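You operate a simulated robot arm through the tools that you are given. There is no shell and no other tool. Be economical: measure what you need, move in short steps, check, and stop when the job is done.

You are at the controls of a simulated robot arm. One attempt, no reset.

## Task
Open the top cabinet drawer, put both white brushes from the top of the drawer cabinet away in the inside of the top cabinet drawer, then shut the drawer.
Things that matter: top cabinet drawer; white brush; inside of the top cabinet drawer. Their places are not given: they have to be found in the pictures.

It is judged by the outcome, as a careful person would: the job done as asked, and still so three seconds after it is handed in. It fails if anything else is knocked over, pushed out of place, dropped, spilled or broken.

## Robot
A 6-joint arm with a two-finger parallel gripper, fixed in place. Base frame: the origin is at the foot of the arm, x ahead of it, y to its left, z up. Readings come in mm, rad, newtons and seconds.
With the tool pointing down near the work surface it reaches from about 240 to 660 mm from the base axis. Its first joint turns from -1.152 to 1.152 rad. Payload 2.9 kg.
Tool frame: the origin (TCP) lies between the finger pads and is the grasp point; the fingertips stand 30 mm ahead of it; z points along the fingers, y is the line along which they close. The gripper opens to 110 mm. The fingers are 20 mm wide and 10 mm thick; the gripper's body (48 by 112 mm) begins 55 mm behind the TCP.
Orientation is that of the tool frame in the base frame, as a unit quaternion [w, x, y, z]. With the fingers straight down and closing along the base's y, the tool's x points along the base's -x, its y along +y and its z along -z.

## Interface
- The arm moves only by the tool nudge_tool. Its argument "plan" is text: rows parted by semicolons, each of 7 numbers parted by spaces: the turn, a rotation vector about the base's x, y, z in units of 8 degrees (1.0 is 8 degrees), then the shift along the base's x, y, z in units of 30 mm (1.0 is 30 mm), then the closure, from 0 (fully open) to 1 (shut). In form: ax ay az x y z claw; .... A call has 1 to 10 rows; each row shifts and turns the commanded pose from where the row before left it. A call with a number of a shift or a turn outside -1 to 1 is refused whole. Each row takes 0.2 s and may step no farther than 50 mm and 0.15 rad from the row before; otherwise, or with a gripper value out of range, the whole call is refused. Where a pose cannot be reached the arm comes as near as it can. A force on the tool above 40 N (or 10 N above the force at the start of the call, whichever is more), or a blocked arm, ends the call early, and 0.2 s more pass. Each finger travels about 108 mm/s and halts on what it meets, pressing with about 41 N; the grip force reading is that of the motor and also rises with nothing between the fingers. The clock runs only during rows and for 0.2 s after the last one: add rows that do not move to give the fingers time. It gives the time, the measured TCP pose, the force on the tool (base axes), the opening and the grip force at its end, in the units of the frame above (readings bear some noise).
- Cameras (640 x 400 px; columns grow to the right, rows downward): "scene" is fixed at [78.3, 447.4, 1376.9]; the picture's right is [-0.72, -0.69, 0.00], its down [-0.42, 0.44, -0.79] and it looks along [0.55, -0.57, -0.61] (base axes); focal length 304 px, centre (320, 200). "wrist" rides on the gripper at [-36, 0, -57] in the tool frame; the picture's right is [0.00, -1.00, 0.00], its down [0.97, 0.00, -0.24] and it looks along [0.24, 0.00, 0.97] (tool axes); focal length 218 px, centre (320, 200).
- capture(camera): a new picture of that camera. The clock stands still meanwhile.
- measure_at(camera, pixels): for up to 12 pixels [column, row] of the newest picture of that camera ("zoom" is the newest enlarged one), the place [x, y, z] in the base frame of the surface seen there, good to about 2 mm, but the place of the scene camera against the robot may be out by one fixed shift of up to 12 mm in any direction. The clock stands still meanwhile.
- zoom(camera, box): a new picture of the part [left, top, right, bottom] of that camera's present view, enlarged. The clock stands still meanwhile.
- finish_job(): hands the job in; it is judged then, once.

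Work in short steps. Measure before you move; look again where a grasp or a placing could have gone wrong, and mend it. You have 80 turns and 38 pictures in all, those below and enlarged ones among them. Open the gripper and draw the arm clear of the work before you hand the job in, unless the task says otherwise; then end with one line.

The tools are called after ">>>" as name(argument=value, ...) on one line, values as JSON. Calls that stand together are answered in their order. nudge_tool: Moves the arm, as the interface text tells. Its arguments: {"type":"object","properties":{"plan":{"type":"string"}},"required":["plan"]} The other tools are called the same way: capture (camera) takes a picture; measure_at (camera, pixels) gives the place of the surface under pixels of a picture; zoom (camera, box) takes an enlarged picture of a part of a camera's view; finish_job () hands the job in.

At the start:

```text
t: 0.0
tcp_pos: [332.6, 152.9, 1204.4]
ee_rot: [0.0, 0.0, 1.0, 0.0]
wrist_force: [0.5, 0.0, -0.3]
grip_width: 109.9
grip_force: 0.0
```

scene: 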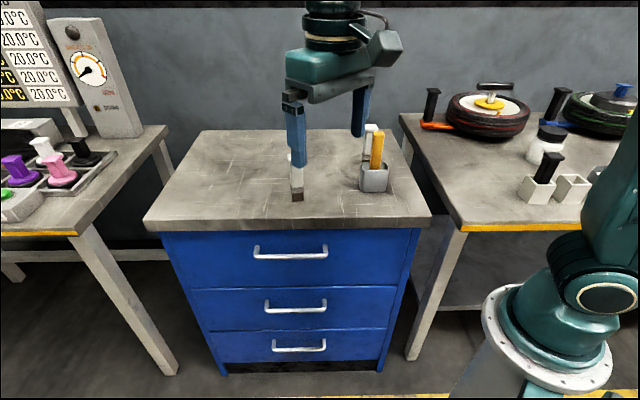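
wrist: 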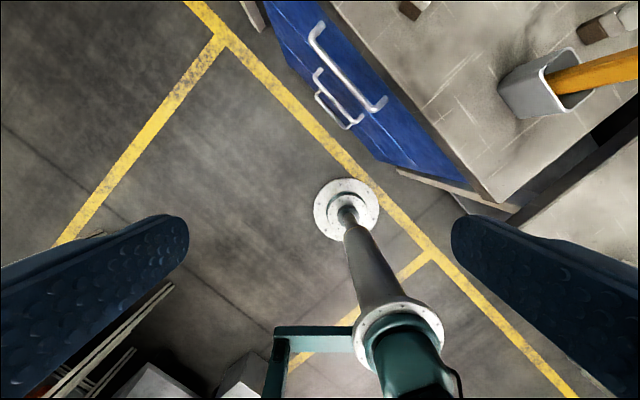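

The cabinet's top drawer handle is near (290,252) and there are white items near (297,180) and (368,140). I'll zoom in on the top to identify the brushes.

>>> zoom(camera="scene", box=[240, 100, 440, 225])

>>> measure_at(camera="scene", pixels=[[257, 248], [290, 253], [325, 248], [290, 245], [200, 250], [400, 250], [155, 220], [428, 217], [297, 195], [298, 160], [374, 185], [205, 135]])

```text
3.20 times, centred on (340, 162) of scene
```

zoom: 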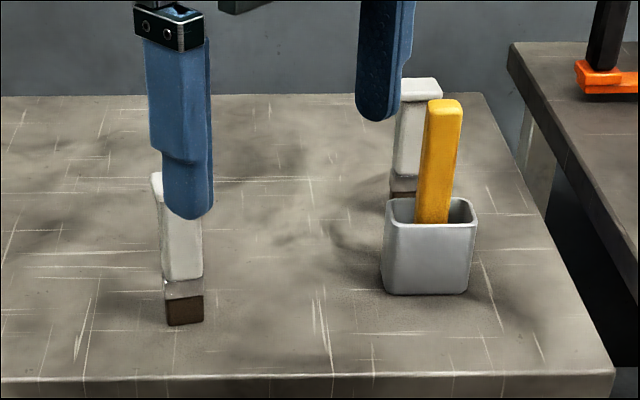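

```text
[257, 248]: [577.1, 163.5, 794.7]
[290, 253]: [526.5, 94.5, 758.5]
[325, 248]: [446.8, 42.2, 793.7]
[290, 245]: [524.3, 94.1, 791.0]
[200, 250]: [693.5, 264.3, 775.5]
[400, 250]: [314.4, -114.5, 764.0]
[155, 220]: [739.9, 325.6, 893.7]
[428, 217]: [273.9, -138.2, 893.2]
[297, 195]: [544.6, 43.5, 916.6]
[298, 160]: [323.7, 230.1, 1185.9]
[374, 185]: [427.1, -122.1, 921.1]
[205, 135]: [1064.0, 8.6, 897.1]
```

Cabinet front runs along (0.707,0.707), and the drawer opens along (-0.707,+0.707). I'll measure brush details, cup and handle in enlarged views.

>>> measure_at(camera="zoom", pixels=[[156, 178], [180, 230], [165, 270], [200, 270], [184, 290], [170, 320], [200, 320], [420, 83], [410, 130], [402, 185], [445, 105], [430, 250]])

>>> zoom(camera="scene", box=[220, 220, 360, 307])

```text
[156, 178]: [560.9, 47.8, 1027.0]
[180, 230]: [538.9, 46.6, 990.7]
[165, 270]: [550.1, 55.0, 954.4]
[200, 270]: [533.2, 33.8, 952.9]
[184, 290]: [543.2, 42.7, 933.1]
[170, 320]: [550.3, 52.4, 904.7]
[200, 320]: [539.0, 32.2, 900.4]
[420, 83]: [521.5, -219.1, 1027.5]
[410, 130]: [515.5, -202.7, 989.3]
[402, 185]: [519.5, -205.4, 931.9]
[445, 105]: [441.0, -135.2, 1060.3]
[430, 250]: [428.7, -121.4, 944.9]
```

```text
4.57 times, centred on (290, 264) of scene
```

zoom: 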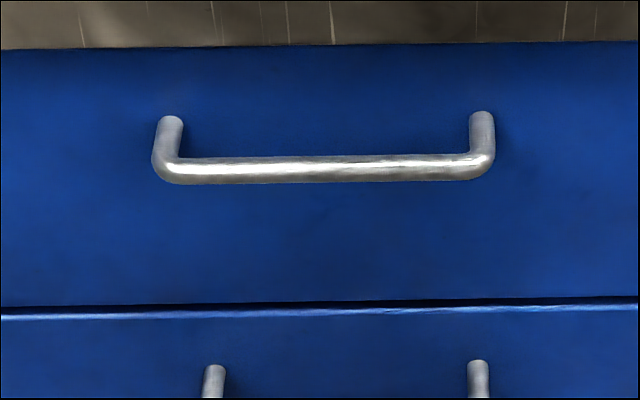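

The brushes stand upright on their bristles, about 130 mm tall. Next I'll measure the handle bar and drawer edges in this zoom.

>>> measure_at(camera="zoom", pixels=[[170, 122], [185, 173], [325, 168], [460, 165], [482, 117], [325, 158], [325, 181], [325, 60], [325, 295], [320, 130], [320, 312], [325, 44]])

>>> capture(camera="wrist")

>>> measure_at(camera="wrist", pixels=[[345, 67], [318, 30], [380, 105], [300, 40], [450, 175], [415, 10], [600, 32], [520, 85], [575, 75], [410, 150], [350, 80], [500, 205]])

```text
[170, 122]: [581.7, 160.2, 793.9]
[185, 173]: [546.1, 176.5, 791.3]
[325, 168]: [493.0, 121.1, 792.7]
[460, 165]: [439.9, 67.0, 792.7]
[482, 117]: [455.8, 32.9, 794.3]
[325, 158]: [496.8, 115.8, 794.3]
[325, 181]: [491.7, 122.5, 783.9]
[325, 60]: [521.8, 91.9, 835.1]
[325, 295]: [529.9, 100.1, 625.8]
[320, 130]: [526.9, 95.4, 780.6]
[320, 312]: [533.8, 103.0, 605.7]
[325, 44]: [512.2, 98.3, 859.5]
```

```text
33 pictures are left
```

wrist: 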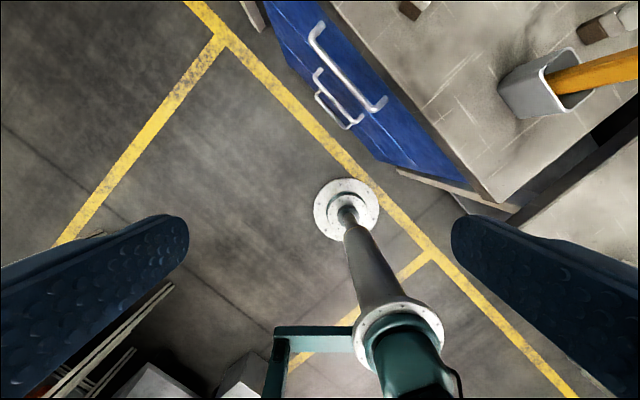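

```text
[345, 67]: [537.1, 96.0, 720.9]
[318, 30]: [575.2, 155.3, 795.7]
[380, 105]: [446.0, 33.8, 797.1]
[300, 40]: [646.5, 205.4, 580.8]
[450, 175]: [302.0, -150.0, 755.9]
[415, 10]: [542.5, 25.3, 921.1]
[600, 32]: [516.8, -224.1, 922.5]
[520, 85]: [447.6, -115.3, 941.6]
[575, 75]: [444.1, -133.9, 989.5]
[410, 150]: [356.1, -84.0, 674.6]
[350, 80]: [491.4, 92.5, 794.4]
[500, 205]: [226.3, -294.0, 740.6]
```

The scene camera puts the bar's front at x−y≈372 and the drawer face at ≈430, with bar z≈792. I'll check the handle with the wrist camera to find the scene camera's offset.

>>> zoom(camera="wrist", box=[280, 0, 440, 130])

```text
3.08 times, centred on (360, 65) of wrist
```

zoom: 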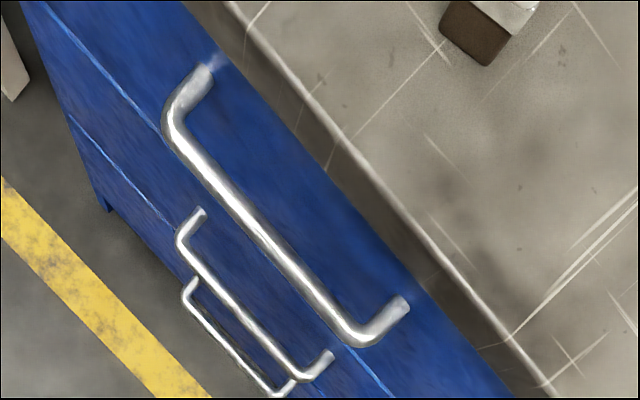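

The bar runs from about (178,130) to (350,335) in this zoom; I'll measure points along it plus the overhang edge and brush bottom.

>>> measure_at(camera="zoom", pixels=[[190, 160], [260, 240], [262, 240], [330, 320], [200, 72], [400, 302], [300, 200], [330, 140], [365, 165], [380, 180], [470, 30], [350, 290]])

>>> measure_at(camera="scene", pixels=[[300, 225], [300, 215], [300, 207], [250, 225], [350, 225], [362, 185], [386, 185], [374, 165]])

```text
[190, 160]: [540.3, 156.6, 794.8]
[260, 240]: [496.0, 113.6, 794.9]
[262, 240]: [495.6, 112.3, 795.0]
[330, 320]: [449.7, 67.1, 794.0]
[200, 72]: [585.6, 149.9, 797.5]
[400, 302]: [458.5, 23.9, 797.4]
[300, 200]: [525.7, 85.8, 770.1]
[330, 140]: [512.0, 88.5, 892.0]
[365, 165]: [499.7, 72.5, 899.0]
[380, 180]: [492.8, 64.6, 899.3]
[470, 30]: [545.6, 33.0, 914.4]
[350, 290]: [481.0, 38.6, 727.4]
```

```text
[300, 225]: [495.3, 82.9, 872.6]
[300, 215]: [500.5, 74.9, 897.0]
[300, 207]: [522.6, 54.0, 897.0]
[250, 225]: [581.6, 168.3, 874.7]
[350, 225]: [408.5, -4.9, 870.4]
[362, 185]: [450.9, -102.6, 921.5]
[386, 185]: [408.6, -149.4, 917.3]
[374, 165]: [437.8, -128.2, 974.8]
```

Wrist view gives the bar centre ≈(497,112,789), the drawer face at x−y≈441 and the worktop edge at ≈424; the scene camera is off by roughly (+2,−8,+2). I'll turn the gripper 45° about z and then tilt it 45° toward the cabinet so it can pinch the bar from above and outside.

>>> nudge_tool(plan="0 0 0.9375 0 0 0 0.69; 0 0 0.9375 0 0 0 0.69; 0 0 0.9375 0 0 0 0.69; 0 0 0.9375 0 0 0 0.69; 0 0 0.9375 0 0 0 0.69; 0 0 0.9375 0 0 0 0.69; 0 0 0 0 0 0 0.69")

>>> nudge_tool(plan="-0.663 -0.663 0 0 0 -0.5 0.69; -0.663 -0.663 0 0 0 -0.5 0.69; -0.663 -0.663 0 0 0 -0.5 0.69; -0.663 -0.663 0 0 0 -0.5 0.69; -0.663 -0.663 0 0 0 -0.5 0.69; -0.663 -0.663 0 0 0 -0.5 0.69; 0 0 0 0 0 0 0.69")

```text
t: 1.6
tcp_pos: [331.8, 151.7, 1204.8]
ee_rot: [-0.001, -0.383, 0.924, 0.0]
wrist_force: [0.0, 0.2, 0.3]
grip_width: 34.0
grip_force: 0.1
```

```text
t: 3.2
tcp_pos: [334.0, 152.4, 1114.1]
ee_rot: [0.148, -0.353, 0.853, -0.354]
wrist_force: [-0.1, 0.1, -0.3]
grip_width: 34.1
grip_force: 0.1
```

The tilt is right (tool z ≈ (0.5,−0.5,−0.7)). Now I move to the pre-approach point (437,172,874).

>>> nudge_tool(plan="0 0 0 0.43 0.08 -1 0.69; 0 0 0 0.43 0.08 -1 0.69; 0 0 0 0.43 0.08 -1 0.69; 0 0 0 0.43 0.08 -1 0.69; 0 0 0 0.43 0.08 -1 0.69; 0 0 0 0.43 0.08 -1 0.69; 0 0 0 0.43 0.08 -1 0.69; 0 0 0 0.43 0.08 -1 0.69; 0 0 0 0 0 0 0.69")

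>>> capture(camera="wrist")

>>> capture(camera="scene")

```text
t: 5.2
tcp_pos: [434.0, 172.0, 873.2]
ee_rot: [0.146, -0.353, 0.854, -0.353]
wrist_force: [0.2, -0.1, 0.1]
grip_width: 34.0
grip_force: 0.1
```

```text
31 pictures are left
```

wrist: 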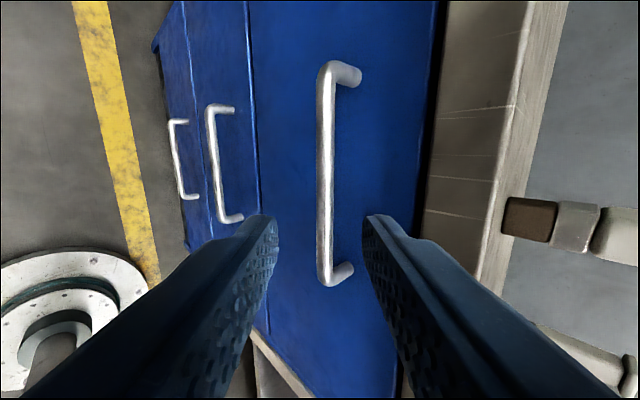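

```text
30 pictures are left
```

scene: 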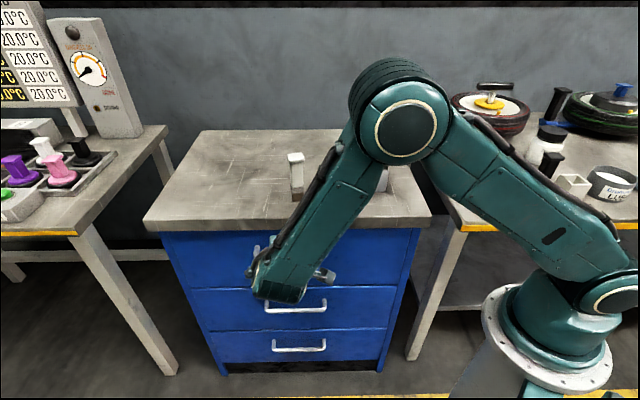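

The bar sits between the fingers near column 325. I'll measure it more exactly before closing in.

>>> measure_at(camera="wrist", pixels=[[326, 100], [326, 170], [325, 250], [352, 75], [345, 270], [350, 170], [400, 170]])

```text
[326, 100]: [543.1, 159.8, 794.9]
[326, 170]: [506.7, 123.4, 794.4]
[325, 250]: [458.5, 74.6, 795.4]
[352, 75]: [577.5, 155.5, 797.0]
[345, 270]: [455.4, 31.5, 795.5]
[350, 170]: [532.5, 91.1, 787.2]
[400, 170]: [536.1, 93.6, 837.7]
```

Bar centre is ≈(498,111,790). I'll advance along the tool axis to put the TCP 10 mm short of it.

>>> nudge_tool(plan="0 0 0 0.49 -0.467 -0.633 0.69; 0 0 0 0.49 -0.467 -0.633 0.69; 0 0 0 0.49 -0.467 -0.633 0.69; 0 0 0 0.49 -0.467 -0.633 0.69; 0 0 0 0 0 0 0.69")

>>> capture(camera="wrist")

```text
t: 6.4
tcp_pos: [495.4, 116.2, 797.7]
ee_rot: [0.147, -0.353, 0.854, -0.354]
wrist_force: [0.9, 0.8, 0.0]
grip_width: 34.0
grip_force: 0.0
```

```text
29 pictures are left
```

wrist: 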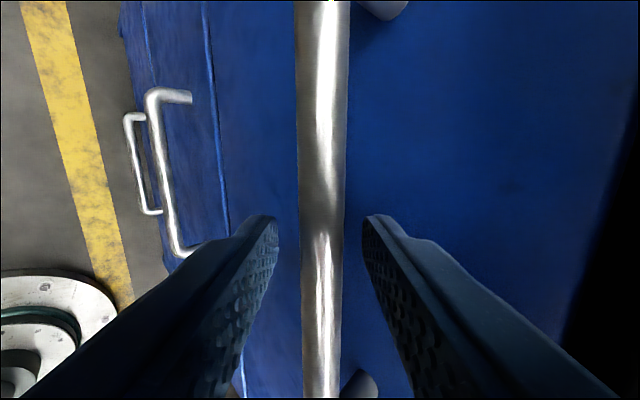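

The bar is centred between the fingers with no contact force. Closing on it now.

>>> nudge_tool(plan="0 0 0 0 0 0 1; 0 0 0 0 0 0 1; 0 0 0 0 0 0 1")

```text
t: 7.2
tcp_pos: [495.0, 116.5, 796.0]
ee_rot: [0.147, -0.354, 0.853, -0.354]
wrist_force: [1.0, -1.6, 1.6]
grip_width: 14.6
grip_force: 44.5
```

The grip holds a bar of about 14 mm. Pulling outward along (−1,+1) in small steps.

>>> nudge_tool(plan="0 0 0 -0.4 0.4 0 1; 0 0 0 -0.4 0.4 0 1; 0 0 0 -0.4 0.4 0 1; 0 0 0 -0.4 0.4 0 1; 0 0 0 -0.4 0.4 0 1")

```text
t: 8.4
tcp_pos: [435.3, 176.8, 798.3]
ee_rot: [0.146, -0.354, 0.854, -0.353]
wrist_force: [-1.3, -1.2, -10.2]
grip_width: 14.2
grip_force: 44.9
```

Moved 85 mm with low force and the bar still held. Continuing the pull.

>>> nudge_tool(plan="0 0 0 -0.45 0.45 0 1; 0 0 0 -0.45 0.45 0 1; 0 0 0 -0.45 0.45 0 1; 0 0 0 -0.45 0.45 0 1; 0 0 0 -0.45 0.45 0 1; 0 0 0 -0.45 0.45 0 1; 0 0 0 -0.45 0.45 0 1; 0 0 0 -0.45 0.45 0 1; 0 0 0 0 0 0 1")

>>> capture(camera="scene")

```text
t: 10.4
tcp_pos: [336.3, 274.2, 797.9]
ee_rot: [0.142, -0.354, 0.853, -0.356]
wrist_force: [-15.4, -13.3, -12.8]
grip_width: 14.9
grip_force: 44.7
out of reach, approached as far as the arm can: row 8
```

```text
28 pictures are left
```

scene: 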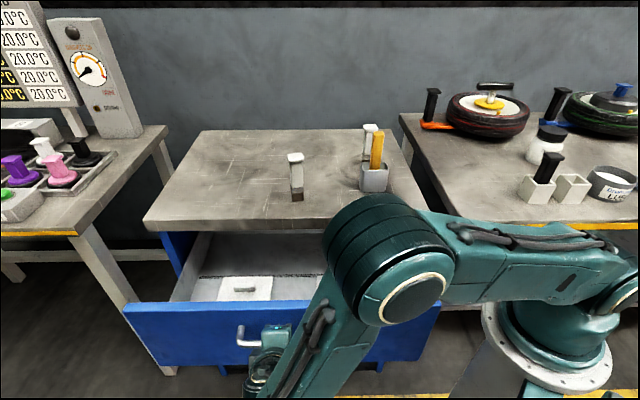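

The drawer is open about 224 mm, and an item already lies inside at (245,288). I'll release the handle and back off along the tool axis.

>>> nudge_tool(plan="0 0 0 0 0 0 0.69; 0 0 0 0 0 0 0.69; 0 0 0 -0.2 0.2 0.4 0.69; 0 0 0 -0.2 0.2 0.4 0.69; 0 0 0 -0.2 0.2 0.4 0.69; 0 0 0 -0.1 0.1 0.6 0.69; 0 0 0 0 0 0 0.69")

>>> capture(camera="wrist")

```text
t: 12.0
tcp_pos: [341.8, 284.1, 852.3]
ee_rot: [0.146, -0.353, 0.854, -0.353]
wrist_force: [0.1, -0.6, 0.4]
grip_width: 34.3
grip_force: 0.1
out of reach, approached as far as the arm can: row 3, 4, 5, 6
```

```text
27 pictures are left
```

wrist: 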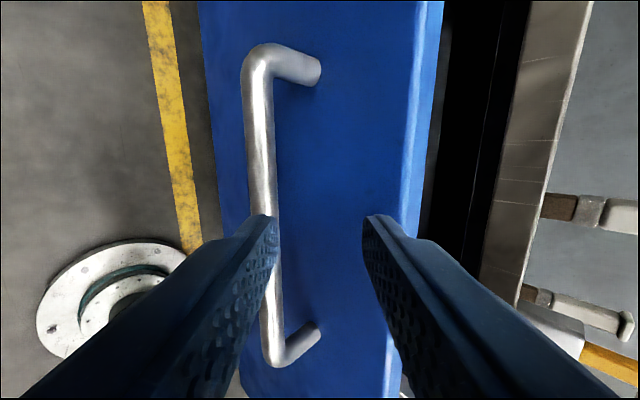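

Fingers are above the bar now (TCP z 852). Raising straight up.

>>> nudge_tool(plan="0 0 0 0 0 1 0.5; 0 0 0 0 0 1 0.5; 0 0 0 0 0 1 0.5; 0 0 0 0 0 1 0.5; 0 0 0 0 0 1 0.3; 0 0 0 0 0 1 0.3; 0 0 0 0 0 1 0.3; 0 0 0 0 0 1 0.3; 0 0 0 0 0 0 0.3")

```text
t: 14.0
tcp_pos: [353.3, 278.5, 1091.9]
ee_rot: [0.146, -0.354, 0.854, -0.352]
wrist_force: [0.9, 0.3, 0.4]
grip_width: 77.0
grip_force: 0.0
out of reach, approached as far as the arm can: row 2, 5, 7
```

Now undoing the tilt so the fingers point down again, then I'll look.

>>> nudge_tool(plan="0.663 0.663 0 0.3 -0.3 0 0; 0.663 0.663 0 0.3 -0.3 0 0; 0.663 0.663 0 0.3 -0.3 0 0; 0.663 0.663 0 0.3 -0.3 0.3 0; 0.663 0.663 0 0.3 -0.3 0.3 0; 0.663 0.663 0 0.3 -0.3 0.5 0; 0 0 0 0 0 0.5 0; 0 0 0 0 0 0 0")

>>> capture(camera="wrist")

>>> zoom(camera="scene", box=[120, 120, 450, 326])

```text
t: 15.8
tcp_pos: [405.6, 224.5, 1139.9]
ee_rot: [-0.001, -0.382, 0.924, 0.0]
wrist_force: [0.8, 0.5, 0.0]
grip_width: 110.2
grip_force: 0.1
```

```text
26 pictures are left
```

wrist: 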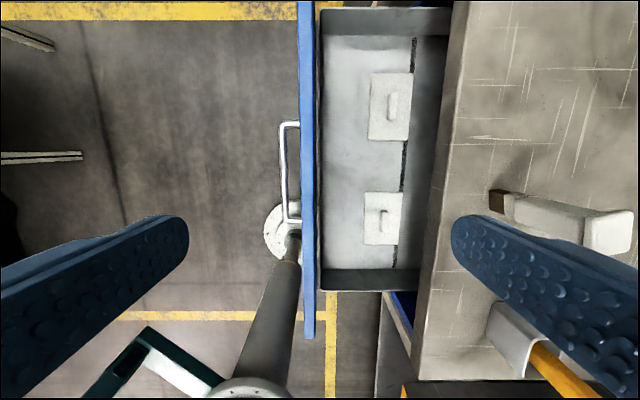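

```text
1.94 times, centred on (285, 223) of scene
```

zoom: 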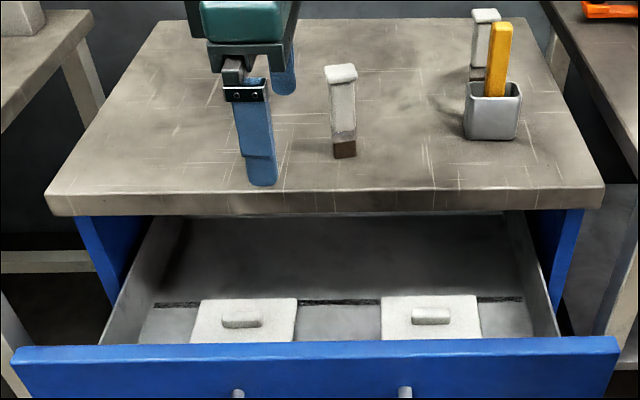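

The drawer interior shows two white lidded items with floor between them. I'll measure the floor, walls and both brushes in the wrist picture.

>>> measure_at(camera="wrist", pixels=[[350, 170], [350, 250], [350, 60], [385, 165], [390, 85], [385, 230], [318, 150], [320, 260], [420, 170], [430, 60], [440, 170], [325, 60]])

>>> measure_at(camera="zoom", pixels=[[340, 72], [328, 70], [355, 70], [340, 66], [335, 150], [353, 150], [486, 13], [475, 12], [499, 15], [477, 75], [250, 330], [340, 320]])

```text
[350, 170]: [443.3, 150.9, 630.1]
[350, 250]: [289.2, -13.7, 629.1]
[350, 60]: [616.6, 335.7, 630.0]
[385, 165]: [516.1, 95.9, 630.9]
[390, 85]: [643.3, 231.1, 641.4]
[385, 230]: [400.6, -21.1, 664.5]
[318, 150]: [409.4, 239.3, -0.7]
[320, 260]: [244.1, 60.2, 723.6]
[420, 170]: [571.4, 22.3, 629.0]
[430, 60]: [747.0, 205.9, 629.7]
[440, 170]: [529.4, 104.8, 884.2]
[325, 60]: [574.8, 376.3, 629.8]
```

```text
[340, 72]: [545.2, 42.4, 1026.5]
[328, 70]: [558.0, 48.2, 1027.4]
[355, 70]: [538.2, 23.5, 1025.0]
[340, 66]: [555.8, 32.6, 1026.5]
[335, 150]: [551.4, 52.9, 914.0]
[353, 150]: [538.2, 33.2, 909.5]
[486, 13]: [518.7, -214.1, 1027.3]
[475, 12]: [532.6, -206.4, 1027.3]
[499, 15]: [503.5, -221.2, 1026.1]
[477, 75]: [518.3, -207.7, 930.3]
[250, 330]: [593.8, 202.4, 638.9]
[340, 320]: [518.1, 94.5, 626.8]
```

The floor is z≈630, free strip d=x−y≈200–365 in front of the lidded items. Brush 1 is near (550,33), top ≈1028. I'll move above it for a top-down look at its orientation.

>>> nudge_tool(plan="0 0 0 0.68 -0.89 0.1 0; 0 0 0 0.68 -0.89 0 0; 0 0 0 0.68 -0.89 0 0; 0 0 0 0.68 -0.89 0 0; 0 0 0 0.68 -0.89 0 0; 0 0 0 0.68 -0.89 0 0; 0 0 0 0.68 -0.89 0 0; 0 0 0 0 0 0 0")

>>> capture(camera="wrist")

```text
t: 17.6
tcp_pos: [549.5, 38.4, 1141.8]
ee_rot: [0.0, -0.383, 0.924, 0.001]
wrist_force: [-0.1, -0.2, -1.1]
grip_width: 110.1
grip_force: 0.1
```

```text
24 pictures are left
```

wrist: 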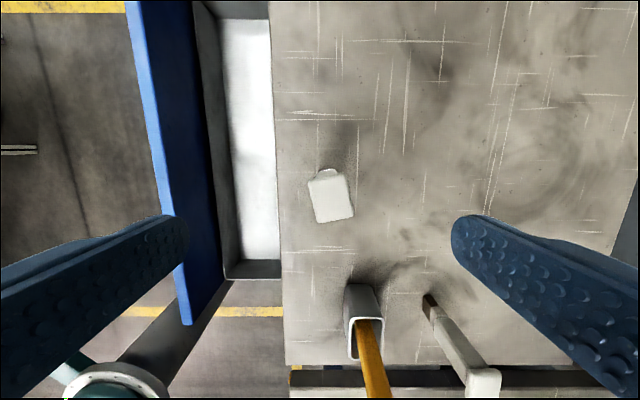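

Brush 1's top cap is at about (331,197), rotated slightly. Measuring its corners and brush 2's top.

>>> zoom(camera="wrist", box=[290, 150, 370, 230])

>>> measure_at(camera="wrist", pixels=[[312, 183], [342, 177], [351, 213], [320, 219], [331, 197], [473, 375], [496, 373], [484, 385], [365, 290], [350, 350]])

```text
5.00 times, centred on (330, 190) of wrist
```

zoom: 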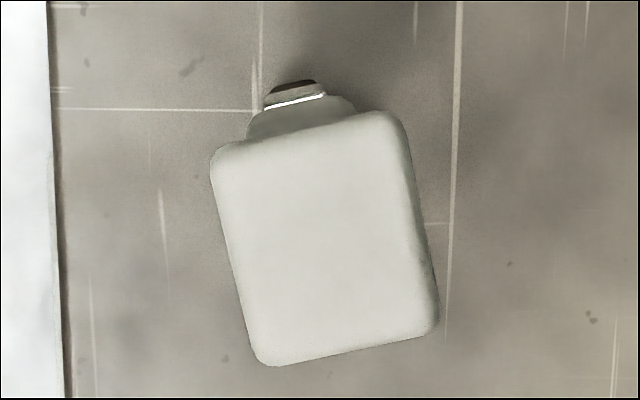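

```text
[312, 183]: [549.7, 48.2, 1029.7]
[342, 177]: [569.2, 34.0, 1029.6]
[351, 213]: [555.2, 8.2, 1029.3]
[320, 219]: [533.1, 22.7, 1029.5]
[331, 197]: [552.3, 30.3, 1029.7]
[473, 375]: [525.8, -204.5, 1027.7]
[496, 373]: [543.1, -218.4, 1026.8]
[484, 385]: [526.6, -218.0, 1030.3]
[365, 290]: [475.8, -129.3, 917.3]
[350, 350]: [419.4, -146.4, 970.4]
```

Brush 1's cap is centred at (552,28), thin axis at ≈145° (tool y is at 135°). I'll turn +10°, centre and descend with the fingers beside the handle, TCP z≈985.

>>> nudge_tool(plan="0 0 0.625 0.04 -0.17 0 0; 0 0 0.625 0.04 -0.17 -0.5 0; 0 0 0 0 0 -0.95 0; 0 0 0 0 0 -0.95 0; 0 0 0 0 0 -0.95 0; 0 0 0 0 0 -0.95 0; 0 0 0 0 0 -0.92 0; 0 0 0 0 0 0 0")

>>> capture(camera="wrist")

```text
t: 19.4
tcp_pos: [548.9, 27.6, 984.6]
ee_rot: [0.0, -0.463, 0.886, -0.001]
wrist_force: [-0.9, 0.1, 0.2]
grip_width: 110.0
grip_force: 0.1
```

```text
22 pictures are left
```

wrist: 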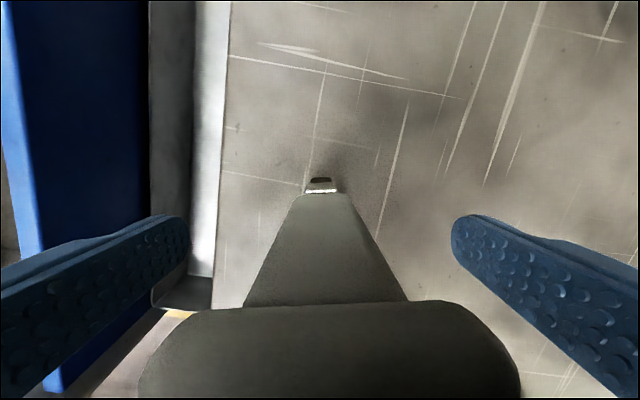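

The brush is aligned between the fingers. Closing.

>>> nudge_tool(plan="0 0 0 0 0 0 0.6; 0 0 0 0 0 0 1; 0 0 0 0 0 0 1; 0 0 0 0 0 0 1")

>>> nudge_tool(plan="0 0 0 0 0 0.3 1; 0 0 0 0 0 0.7 1; 0 0 0 0 0 1 1; 0 0 0 0 0 1 1; 0 0 0 0 0 1 1; 0 0 0 0 0 0 1")

>>> zoom(camera="scene", box=[120, 70, 450, 380])

```text
t: 20.4
tcp_pos: [548.6, 27.4, 984.4]
ee_rot: [0.0, -0.462, 0.887, 0.0]
wrist_force: [0.1, 0.3, 0.0]
grip_width: 31.3
grip_force: 41.5
```

```text
t: 21.8
tcp_pos: [550.3, 28.2, 1104.5]
ee_rot: [0.0, -0.461, 0.887, 0.0]
wrist_force: [0.4, 0.0, -1.1]
grip_width: 30.8
grip_force: 41.2
```

```text
1.29 times, centred on (285, 225) of scene
```

zoom: 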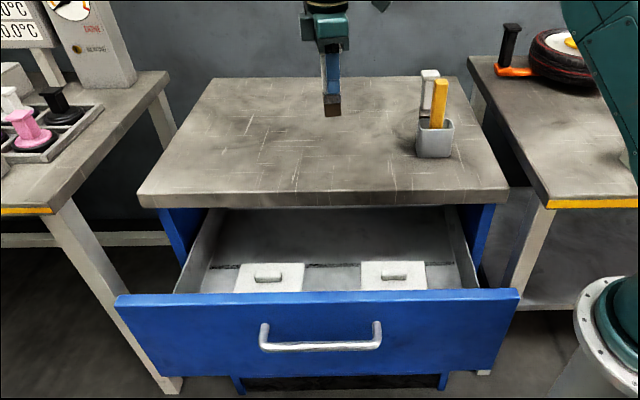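

Brush 1 is held (width 31). I'll measure the drawer front's top edges and interior to choose the drop place.

>>> measure_at(camera="zoom", pixels=[[330, 294], [330, 299], [330, 291], [330, 288], [330, 275], [240, 275], [300, 280], [362, 280], [425, 275], [180, 285], [482, 285], [320, 345]])

```text
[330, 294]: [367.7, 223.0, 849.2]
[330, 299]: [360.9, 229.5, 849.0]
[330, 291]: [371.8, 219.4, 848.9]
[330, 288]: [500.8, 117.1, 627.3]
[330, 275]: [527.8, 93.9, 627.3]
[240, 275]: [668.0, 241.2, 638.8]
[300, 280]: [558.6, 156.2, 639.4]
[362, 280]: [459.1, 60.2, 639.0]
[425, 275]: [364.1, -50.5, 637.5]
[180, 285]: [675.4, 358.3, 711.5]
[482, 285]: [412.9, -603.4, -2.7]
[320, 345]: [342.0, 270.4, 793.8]
```

The drawer opening spans d≈163–424, so I aim for d≈290. Brush 1 goes to (495,205); I turn the tool −100° on the way so the gripper body is narrow across the opening.

>>> nudge_tool(plan="0 0 -0.96 -0.183 0.59 0.1 1; 0 0 -0.96 -0.183 0.59 0.1 1; 0 0 -0.96 -0.183 0.59 0.1 1; 0 0 -0.96 -0.183 0.59 0 1; 0 0 -0.96 -0.183 0.59 0 1; 0 0 -0.96 -0.183 0.59 0 1; 0 0 -0.96 -0.183 0.59 0 1; 0 0 -0.96 -0.183 0.59 0 1; 0 0 -0.96 -0.183 0.59 0 1; 0 0 -0.96 -0.183 0.59 0 1")

>>> nudge_tool(plan="0 0 -0.96 0 0 0 1; 0 0 -0.96 0 0 0 1; 0 0 -0.96 0 0 0 1; 0 0 0 0 0 0 1")

>>> capture(camera="wrist")

>>> capture(camera="scene")

```text
t: 24.0
tcp_pos: [494.8, 206.2, 1114.9]
ee_rot: [0.001, 0.19, 0.982, 0.0]
wrist_force: [0.8, 0.0, -1.0]
grip_width: 31.0
grip_force: 41.0
```

```text
t: 25.0
tcp_pos: [495.0, 206.1, 1113.9]
ee_rot: [-0.001, 0.382, 0.924, -0.001]
wrist_force: [0.3, -0.2, -0.9]
grip_width: 30.7
grip_force: 41.2
```

```text
20 pictures are left
```

wrist: 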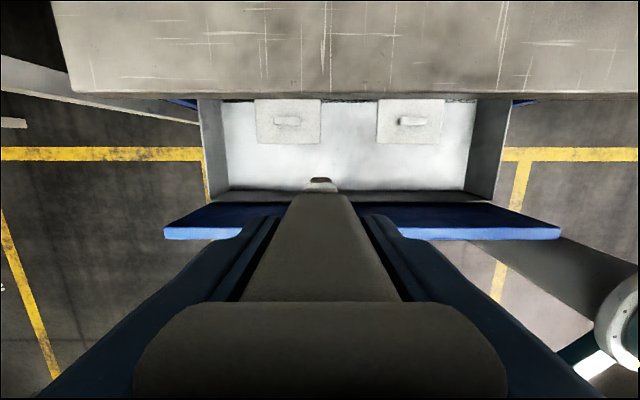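

```text
19 pictures are left
```

scene: 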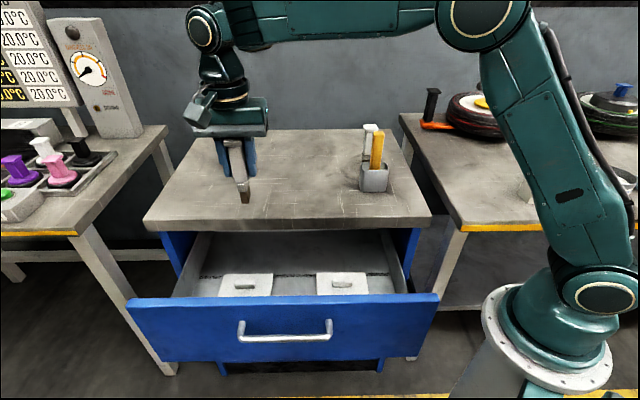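

All clear; the drop column sits in front of and between the lidded items. Lowering in two stages.

>>> nudge_tool(plan="0 0 0 0 0 -0.9 1; 0 0 0 0 0 -0.95 1; 0 0 0 0 0 -0.95 1; 0 0 0 0 0 -0.95 1; 0 0 0 0 0 -0.95 1; 0 0 0 0 0 -0.95 1; 0 0 0 0 0 -0.95 1; 0 0 0 0 0 -0.95 1; 0 0 0 0 0 -0.95 1; 0 0 0 0 0 0 1")

>>> capture(camera="scene")

>>> capture(camera="wrist")

```text
t: 27.2
tcp_pos: [496.4, 207.8, 858.6]
ee_rot: [0.0, 0.381, 0.925, 0.0]
wrist_force: [-0.4, 0.0, -1.1]
grip_width: 30.8
grip_force: 40.6
```

```text
18 pictures are left
```

scene: 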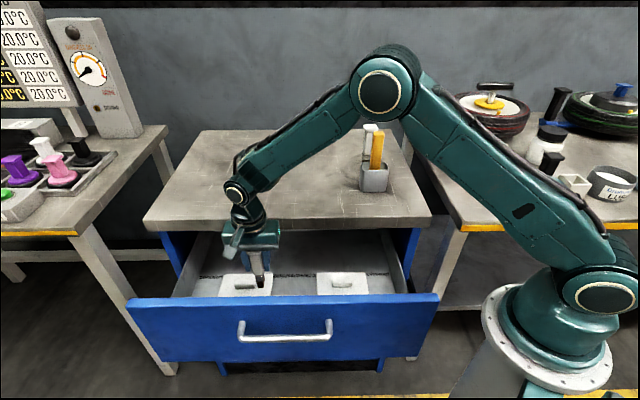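

```text
17 pictures are left
```

wrist: 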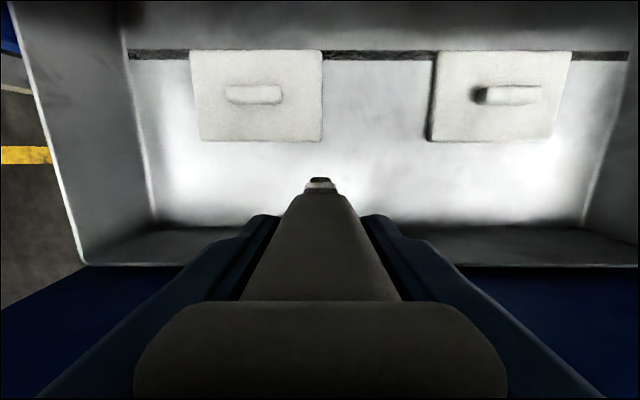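

The arm's plane stays outside the worktop edge, and the drop column is clear. Lowering the rest to bring the bristles to the floor.

>>> nudge_tool(plan="0 0 0 -0.05 -0.05 -0.95 1; 0 0 0 0 0 -0.95 1; 0 0 0 0 0 -0.95 1; 0 0 0 0 0 -0.95 1; 0 0 0 0 0 -0.6 1; 0 0 0 0 0 -0.2 1; 0 0 0 0 0 0 1")

>>> capture(camera="scene")

```text
t: 28.8
tcp_pos: [494.7, 203.1, 720.3]
ee_rot: [0.0, 0.381, 0.924, 0.0]
wrist_force: [-0.8, 0.0, -0.3]
grip_width: 30.8
grip_force: 40.6
```

```text
16 pictures are left
```

scene: 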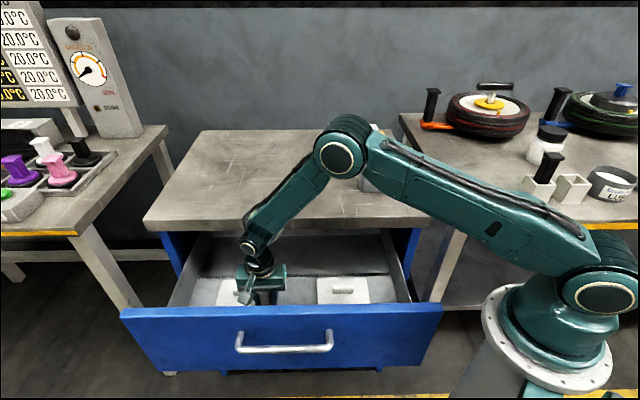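

The drawer slid out slightly (front edge row 297→305), likely brushed by the wrist, but forces are small. The bristles are ~4 mm above the floor; lower a touch and open only moderately.

>>> nudge_tool(plan="0 0 0 0 0 -0.1 1; 0 0 0 0 0 0 0.85; 0 0 0 0 0 0 0.5; 0 0 0 0 0 0 0.5")

>>> measure_at(camera="scene", pixels=[[280, 307], [280, 310], [285, 350], [262, 230], [262, 265], [262, 295], [248, 245], [240, 290], [275, 290]])

```text
t: 29.8
tcp_pos: [493.8, 203.0, 718.1]
ee_rot: [0.001, 0.383, 0.924, 0.0]
wrist_force: [0.4, -0.8, -0.1]
grip_width: 54.9
grip_force: 0.1
```

```text
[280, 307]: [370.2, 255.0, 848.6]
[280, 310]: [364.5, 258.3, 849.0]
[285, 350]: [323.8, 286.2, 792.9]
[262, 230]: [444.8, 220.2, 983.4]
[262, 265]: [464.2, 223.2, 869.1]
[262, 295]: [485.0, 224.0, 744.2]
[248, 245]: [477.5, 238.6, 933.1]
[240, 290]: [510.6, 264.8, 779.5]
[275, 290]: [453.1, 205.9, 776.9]
```

Released. Lifting straight up, then viewing the drawer.

>>> nudge_tool(plan="0 0 0 0 0 0.5 0.5; 0 0 0 0 0 1 0.5; 0 0 0 0 0 1 0.5; 0 0 0 0 0 1 0.5; 0 0 0 0 0 1 0.5; 0 0 0 0 0 1 0.4; 0 0 0 0 0 1 0.3; 0 0 0 0 0 1 0.2; 0 0 0 0 0 1 0; 0 0 0 0 0 1 0")

>>> nudge_tool(plan="0 0 0 0 0 1 0; 0 0 0 0 0 1 0; 0 0 0 0 0 1 0; 0 0 0 0 0 1 0; 0 0 0 0 0 0 0")

>>> capture(camera="wrist")

>>> capture(camera="scene")

```text
t: 32.0
tcp_pos: [493.6, 204.4, 1003.1]
ee_rot: [-0.001, 0.382, 0.924, -0.001]
wrist_force: [0.3, -0.7, -0.8]
grip_width: 109.8
grip_force: 0.1
```

```text
t: 33.2
tcp_pos: [495.3, 202.0, 1124.0]
ee_rot: [0.0, 0.381, 0.925, 0.0]
wrist_force: [-0.3, -0.2, 0.4]
grip_width: 110.2
grip_force: 0.1
```

```text
15 pictures are left
```

wrist: 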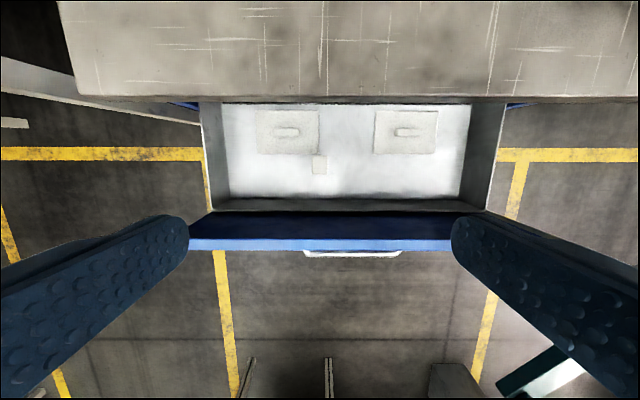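

```text
14 pictures are left
```

scene: 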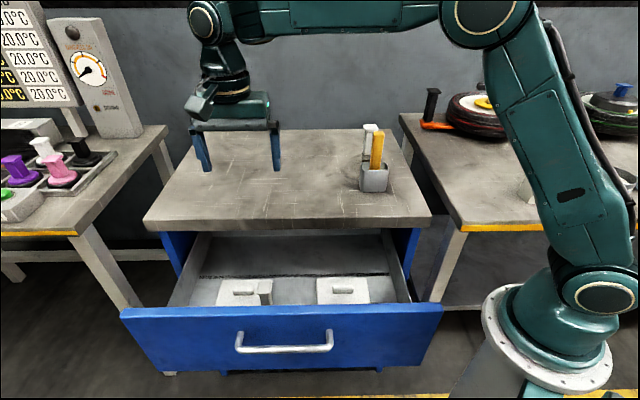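

Brush 1 stands in the drawer at (264,290). Now moving over brush 2 (≈(530,−213)), turning +72° on the way.

>>> nudge_tool(plan="0 0 1 0.1 -1 0.3 0; 0 0 1 0.1 -1 0.3 0; 0 0 1 0.1 -1 0.3 0; 0 0 1 0.1 -1 0.3 0; 0 0 1 0.1 -1 0 0; 0 0 1 0.1 -1 0 0; 0 0 1 0.1 -1 0 0; 0 0 1 0.1 -1 0 0; 0 0 1 0.1 -1 0 0; 0 0 0 0.1 -1 0 0")

>>> nudge_tool(plan="0 0 0 0.1 -1 0 0; 0 0 0 0.1 -1 0 0; 0 0 0 0.1 -1 0 0; 0 0 0 0 -0.5 0 0; 0 0 0 0 0 0 0")

>>> capture(camera="wrist")

```text
t: 35.4
tcp_pos: [525.3, -97.0, 1159.0]
ee_rot: [0.0, -0.235, 0.972, 0.0]
wrist_force: [-0.7, 0.0, -0.6]
grip_width: 109.9
grip_force: 0.0
```

```text
t: 36.6
tcp_pos: [532.1, -201.3, 1160.2]
ee_rot: [0.0, -0.236, 0.972, 0.0]
wrist_force: [-1.1, -0.1, 1.0]
grip_width: 110.2
grip_force: 0.1
```

```text
13 pictures are left
```

wrist: 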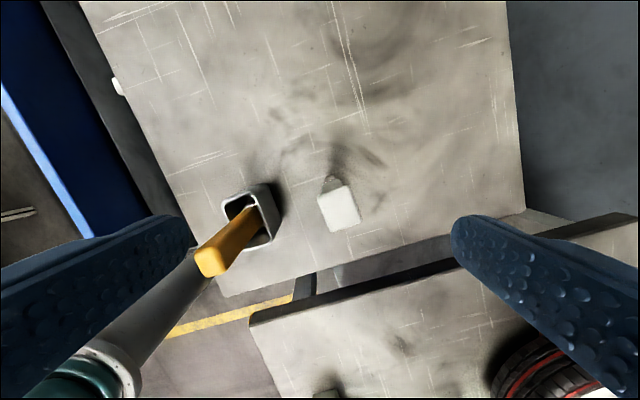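

Brush 2's cap is at (339,208). Measuring its corners plus the cup and yellow brush for finger clearance.

>>> measure_at(camera="wrist", pixels=[[321, 196], [346, 188], [357, 220], [332, 229], [339, 208], [210, 263], [248, 215], [265, 190], [272, 235], [228, 200], [240, 248], [252, 240]])

>>> zoom(camera="wrist", box=[180, 140, 400, 280])

```text
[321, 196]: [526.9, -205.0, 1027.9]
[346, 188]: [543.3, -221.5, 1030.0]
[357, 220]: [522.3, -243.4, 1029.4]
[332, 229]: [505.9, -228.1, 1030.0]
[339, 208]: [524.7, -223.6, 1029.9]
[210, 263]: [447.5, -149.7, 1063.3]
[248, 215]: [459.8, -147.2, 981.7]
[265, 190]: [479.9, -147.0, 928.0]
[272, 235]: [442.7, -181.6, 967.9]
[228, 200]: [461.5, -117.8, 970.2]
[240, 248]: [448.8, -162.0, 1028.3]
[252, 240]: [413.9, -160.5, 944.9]
```

```text
2.86 times, centred on (290, 210) of wrist
```

zoom: 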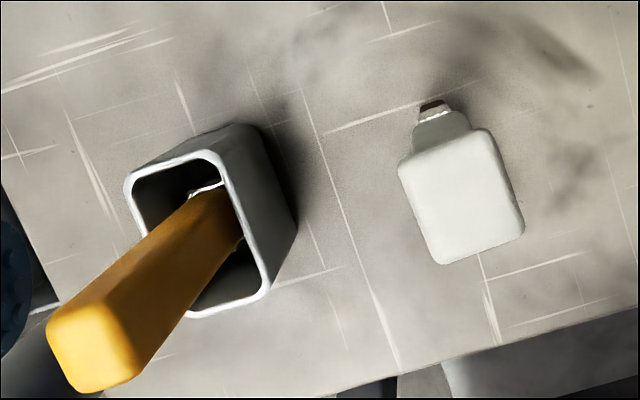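

Brush 2's cap centre is (524.6,−224.5), thin axis ≈136°. I turn +19°, centre, and descend with an 80 mm opening, which leaves over 30 mm to the cup.

>>> nudge_tool(plan="0 0 0.8 -0.09 -0.26 0 0.27; 0 0 0.8 -0.08 -0.26 0 0.27; 0 0 0.8 -0.08 -0.26 -0.3 0.27; 0 0 0 0 0 -0.95 0.27; 0 0 0 0 0 -0.95 0.27; 0 0 0 0 0 0 0.27")

>>> capture(camera="wrist")

```text
t: 38.0
tcp_pos: [526.2, -224.1, 1093.1]
ee_rot: [0.0, -0.394, 0.919, 0.0]
wrist_force: [0.1, -1.2, -0.3]
grip_width: 80.3
grip_force: 0.0
```

```text
11 pictures are left
```

wrist: 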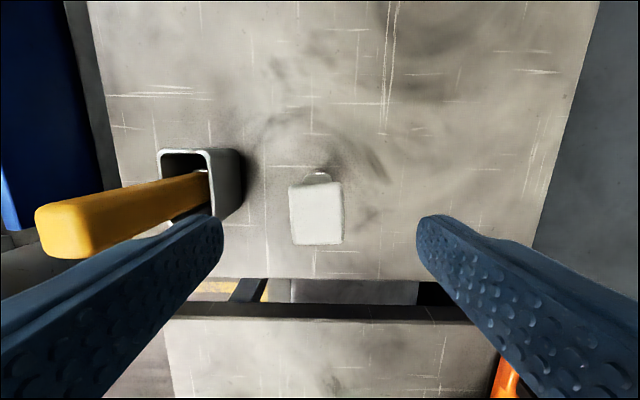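

Aligned and centred at (316,213). Descending the remaining 108 mm.

>>> nudge_tool(plan="0 0 0 0 0 -0.9 0.27; 0 0 0 0 0 -0.9 0.27; 0 0 0 0 0 -0.9 0.27; 0 0 0 0 0 -0.9 0.27; 0 0 0 0 0 0 0.27")

>>> nudge_tool(plan="0 0 0 0 0 0 0.6; 0 0 0 0 0 0 1; 0 0 0 0 0 0 1; 0 0 0 0 0 0 1")

```text
t: 39.2
tcp_pos: [525.1, -224.2, 984.4]
ee_rot: [0.0, -0.394, 0.919, 0.0]
wrist_force: [-0.5, 0.5, -0.2]
grip_width: 80.3
grip_force: 0.0
```

```text
t: 40.2
tcp_pos: [526.1, -223.6, 984.8]
ee_rot: [0.0, -0.394, 0.919, 0.0]
wrist_force: [0.2, 1.0, 0.1]
grip_width: 31.2
grip_force: 41.4
```

Brush 2 gripped (31 mm). Lifting high, then carrying it to (393,105) while turning −91°.

>>> nudge_tool(plan="0 0 0 0 0 0.4 1; 0 0 0 0 0 0.9 1; 0 0 0 0 0 1 1; 0 0 0 0 0 1 1; 0 0 0 0 0 1 1; 0 0 0 0 0 1 1; 0 0 0 0 0 1 1; 0 0 0 0 0 0.8 1")

>>> nudge_tool(plan="0 0 -0.95 -0.37 0.915 0 1; 0 0 -0.95 -0.37 0.915 0 1; 0 0 -0.95 -0.37 0.915 0 1; 0 0 -0.95 -0.37 0.915 0 1; 0 0 -0.95 -0.37 0.915 0 1; 0 0 -0.95 -0.37 0.915 0 1; 0 0 -0.95 -0.37 0.915 0 1; 0 0 -0.95 -0.37 0.915 0 1; 0 0 -0.95 -0.37 0.915 0 1; 0 0 -0.95 -0.37 0.915 0 1")

>>> nudge_tool(plan="0 0 -0.95 -0.37 0.915 0 1; 0 0 -0.95 -0.37 0.915 0 1; 0 0 0 0 0 -1 1; 0 0 0 0 0 -1 1; 0 0 0 0 0 -1 1; 0 0 0 0 0 0 1")

>>> capture(camera="wrist")

```text
t: 42.0
tcp_pos: [524.6, -223.8, 1198.2]
ee_rot: [0.0, -0.394, 0.919, 0.0]
wrist_force: [-0.5, 0.0, -1.0]
grip_width: 31.0
grip_force: 40.8
```

```text
t: 44.2
tcp_pos: [415.5, 49.2, 1199.2]
ee_rot: [0.0, 0.257, 0.966, 0.0]
wrist_force: [-0.5, -0.4, 0.6]
grip_width: 31.2
grip_force: 40.8
```

```text
t: 45.6
tcp_pos: [391.3, 105.5, 1108.4]
ee_rot: [0.0, 0.382, 0.924, 0.001]
wrist_force: [0.5, -0.1, -0.3]
grip_width: 30.8
grip_force: 40.7
```

```text
10 pictures are left
```

wrist: 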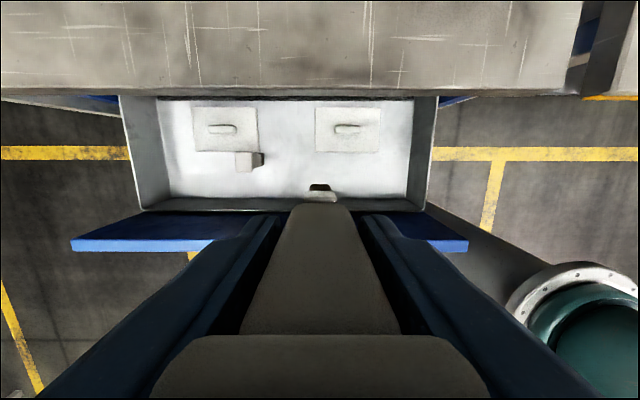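

Brush 1 still stands at (248,160), well to the side. Lowering brush 2 in two stages.

>>> nudge_tool(plan="0 0 0 0 0 -0.95 1; 0 0 0 0 0 -0.95 1; 0 0 0 0 0 -0.95 1; 0 0 0 0 0 -0.95 1; 0 0 0 0 0 -0.95 1; 0 0 0 0 0 -0.95 1; 0 0 0 0 0 -0.95 1; 0 0 0 0 0 -0.95 1; 0 0 0 0 0 -0.95 1; 0 0 0 0 0 0 1")

>>> capture(camera="scene")

```text
t: 47.8
tcp_pos: [394.2, 105.9, 851.2]
ee_rot: [0.0, 0.381, 0.924, 0.0]
wrist_force: [-0.3, -0.5, -0.5]
grip_width: 30.9
grip_force: 41.4
```

```text
9 pictures are left
```

scene: 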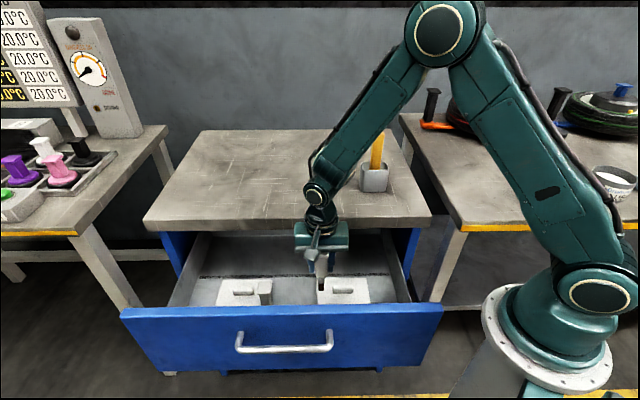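

Clear. Lowering to the floor and then releasing gently.

>>> nudge_tool(plan="0 0 0 0 0 -0.95 1; 0 0 0 0 0 -0.95 1; 0 0 0 0 0 -0.95 1; 0 0 0 0 0 -0.9 1; 0 0 0 0 0 -0.5 1; 0 0 0 0 0 -0.2 1; 0 0 0 0 0 0 1")

```text
t: 49.4
tcp_pos: [393.2, 105.8, 718.0]
ee_rot: [-0.001, 0.381, 0.925, -0.001]
wrist_force: [0.5, -0.4, -1.1]
grip_width: 30.7
grip_force: 41.3
```

At z 718 the bristles sit about 2 mm off the floor; releasing and raising.

>>> nudge_tool(plan="0 0 0 0 0 -0.05 0.9; 0 0 0 0 0 0 0.5; 0 0 0 0 0 0 0.5; 0 0 0 0 0 0.5 0.5; 0 0 0 0 0 1 0.5; 0 0 0 0 0 1 0.5; 0 0 0 0 0 1 0.5; 0 0 0 0 0 1 0.5; 0 0 0 0 0 1 0.5; 0 0 0 0 0 1 0.5")

>>> nudge_tool(plan="0 0 0 0 0 1 0.5; 0 0 0 0 0 1 0.5; 0 0 0 0 0 1 0.5; 0 0 0 0 0 1 0.5; 0 0 0 0 0 1 0.8; 0 0 0 0 0 1 1; 0 0 0 0 0 0 1; 0 0 0 0 0 0 1")

>>> capture(camera="wrist")

>>> capture(camera="scene")

```text
t: 51.6
tcp_pos: [392.0, 105.1, 910.9]
ee_rot: [0.0, 0.381, 0.925, -0.001]
wrist_force: [0.4, -0.5, -0.4]
grip_width: 54.9
grip_force: 0.1
```

```text
t: 53.4
tcp_pos: [393.6, 105.8, 1093.4]
ee_rot: [0.0, 0.381, 0.925, 0.0]
wrist_force: [0.1, -0.3, -0.5]
grip_width: 0.0
grip_force: 38.0
```

```text
8 pictures are left
```

wrist: 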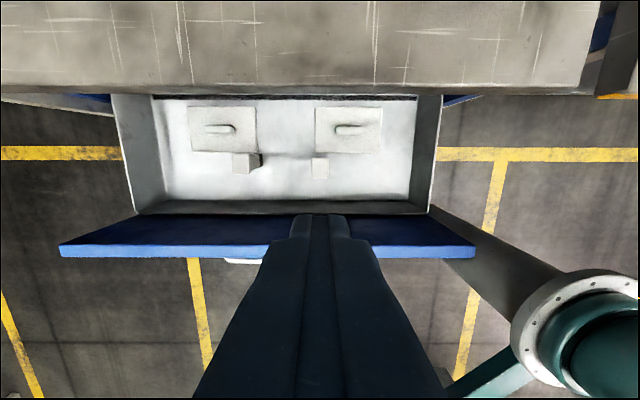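

```text
7 pictures are left
```

scene: 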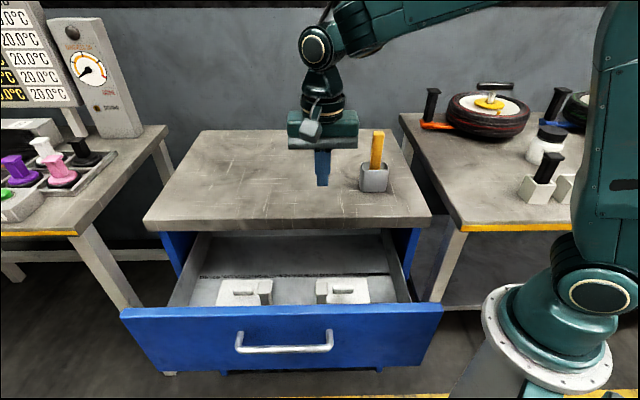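

Both brushes stand in the drawer at (240,160) and (320,165). With the fingers closed, I move outside the handle (bar ≈(332,277,790)) and tilt 30° so the body and camera stay clear of the worktop edge during the push.

>>> nudge_tool(plan="0 0 0 -0.45 0.976 0 1; 0 0 0 -0.45 0.976 0 1; 0 0 0 -0.45 0.976 0 1; -0.663 -0.663 0 -0.45 0.976 0 1; -0.663 -0.663 0 -0.45 0.976 -0.3 1; -0.663 -0.663 0 -0.45 0.976 -0.6 1; -0.663 -0.663 0 -0.45 0.976 -0.6 1; 0 0 0 0 0 -0.5 1; 0 0 0 0 0 0 1")

```text
t: 55.4
tcp_pos: [308.1, 305.3, 1029.6]
ee_rot: [0.238, 0.368, 0.893, -0.099]
wrist_force: [0.0, -0.5, -1.7]
grip_width: 0.0
grip_force: 37.5
out of reach, approached as far as the arm can: row 7
```

The arm reached (308,305), a little short. I reduce tilt to 15° for more reach outward, then check the clearance from the bar before lowering.

>>> nudge_tool(plan="0.663 0.663 0 -0.2 0.2 -0.5 1; 0.663 0.663 0 -0.2 0.2 -0.5 1; 0 0 0 0 0 -0.9 1; 0 0 0 0 0 -0.9 1; 0 0 0 0 0 -0.9 1; 0 0 0 0 0 0 1")

>>> capture(camera="wrist")

```text
t: 56.8
tcp_pos: [295.4, 316.3, 917.8]
ee_rot: [0.121, 0.379, 0.916, -0.05]
wrist_force: [-0.3, 0.5, -0.3]
grip_width: 0.0
grip_force: 38.0
```

```text
6 pictures are left
```

wrist: 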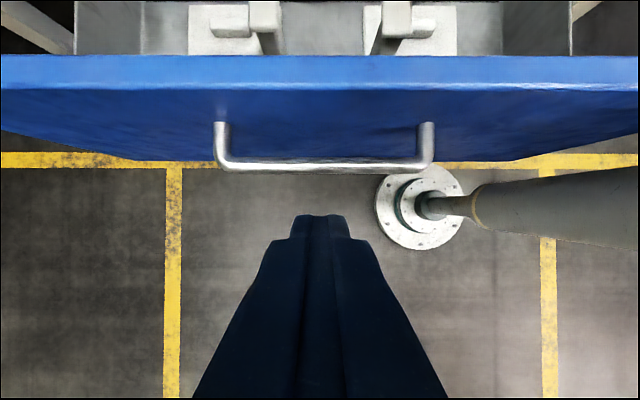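

The fingers are clearly outside the bar (bar at row 165). Measuring it.

>>> measure_at(camera="wrist", pixels=[[240, 165], [320, 165], [400, 163], [320, 75], [320, 60]])

```text
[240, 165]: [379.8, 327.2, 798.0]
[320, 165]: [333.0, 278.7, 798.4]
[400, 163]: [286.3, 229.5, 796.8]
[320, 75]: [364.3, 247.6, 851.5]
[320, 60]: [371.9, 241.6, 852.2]
```

Bar at x−y≈54, z≈791. Lowering outside it to z≈803.

>>> nudge_tool(plan="0 0 0 0 0 -0.95 1; 0 0 0 0 0 -0.95 1; 0 0 0 0 0 -0.95 1; 0 0 0 0 0 -0.95 1; 0 0 0 0 0 0 1")

>>> nudge_tool(plan="0 0 0 0.35 -0.35 0 1; 0 0 0 0.35 -0.35 0 1; 0 0 0 0.35 -0.35 0 1; 0 0 0 0.3 -0.3 0 1; 0 0 0 0.3 -0.3 0 1; 0 0 0 0.3 -0.3 0 1; 0 0 0 0.3 -0.3 0 1; 0 0 0 0.3 -0.3 0 1; 0 0 0 0.3 -0.3 0 1")

```text
t: 58.0
tcp_pos: [296.1, 317.6, 803.5]
ee_rot: [0.121, 0.377, 0.917, -0.05]
wrist_force: [0.1, 0.6, -0.2]
grip_width: 0.0
grip_force: 37.8
```

```text
t: 60.0
tcp_pos: [381.4, 231.6, 806.0]
ee_rot: [0.121, 0.379, 0.916, -0.05]
wrist_force: [0.2, 0.6, -1.0]
grip_width: 0.1
grip_force: 37.8
```

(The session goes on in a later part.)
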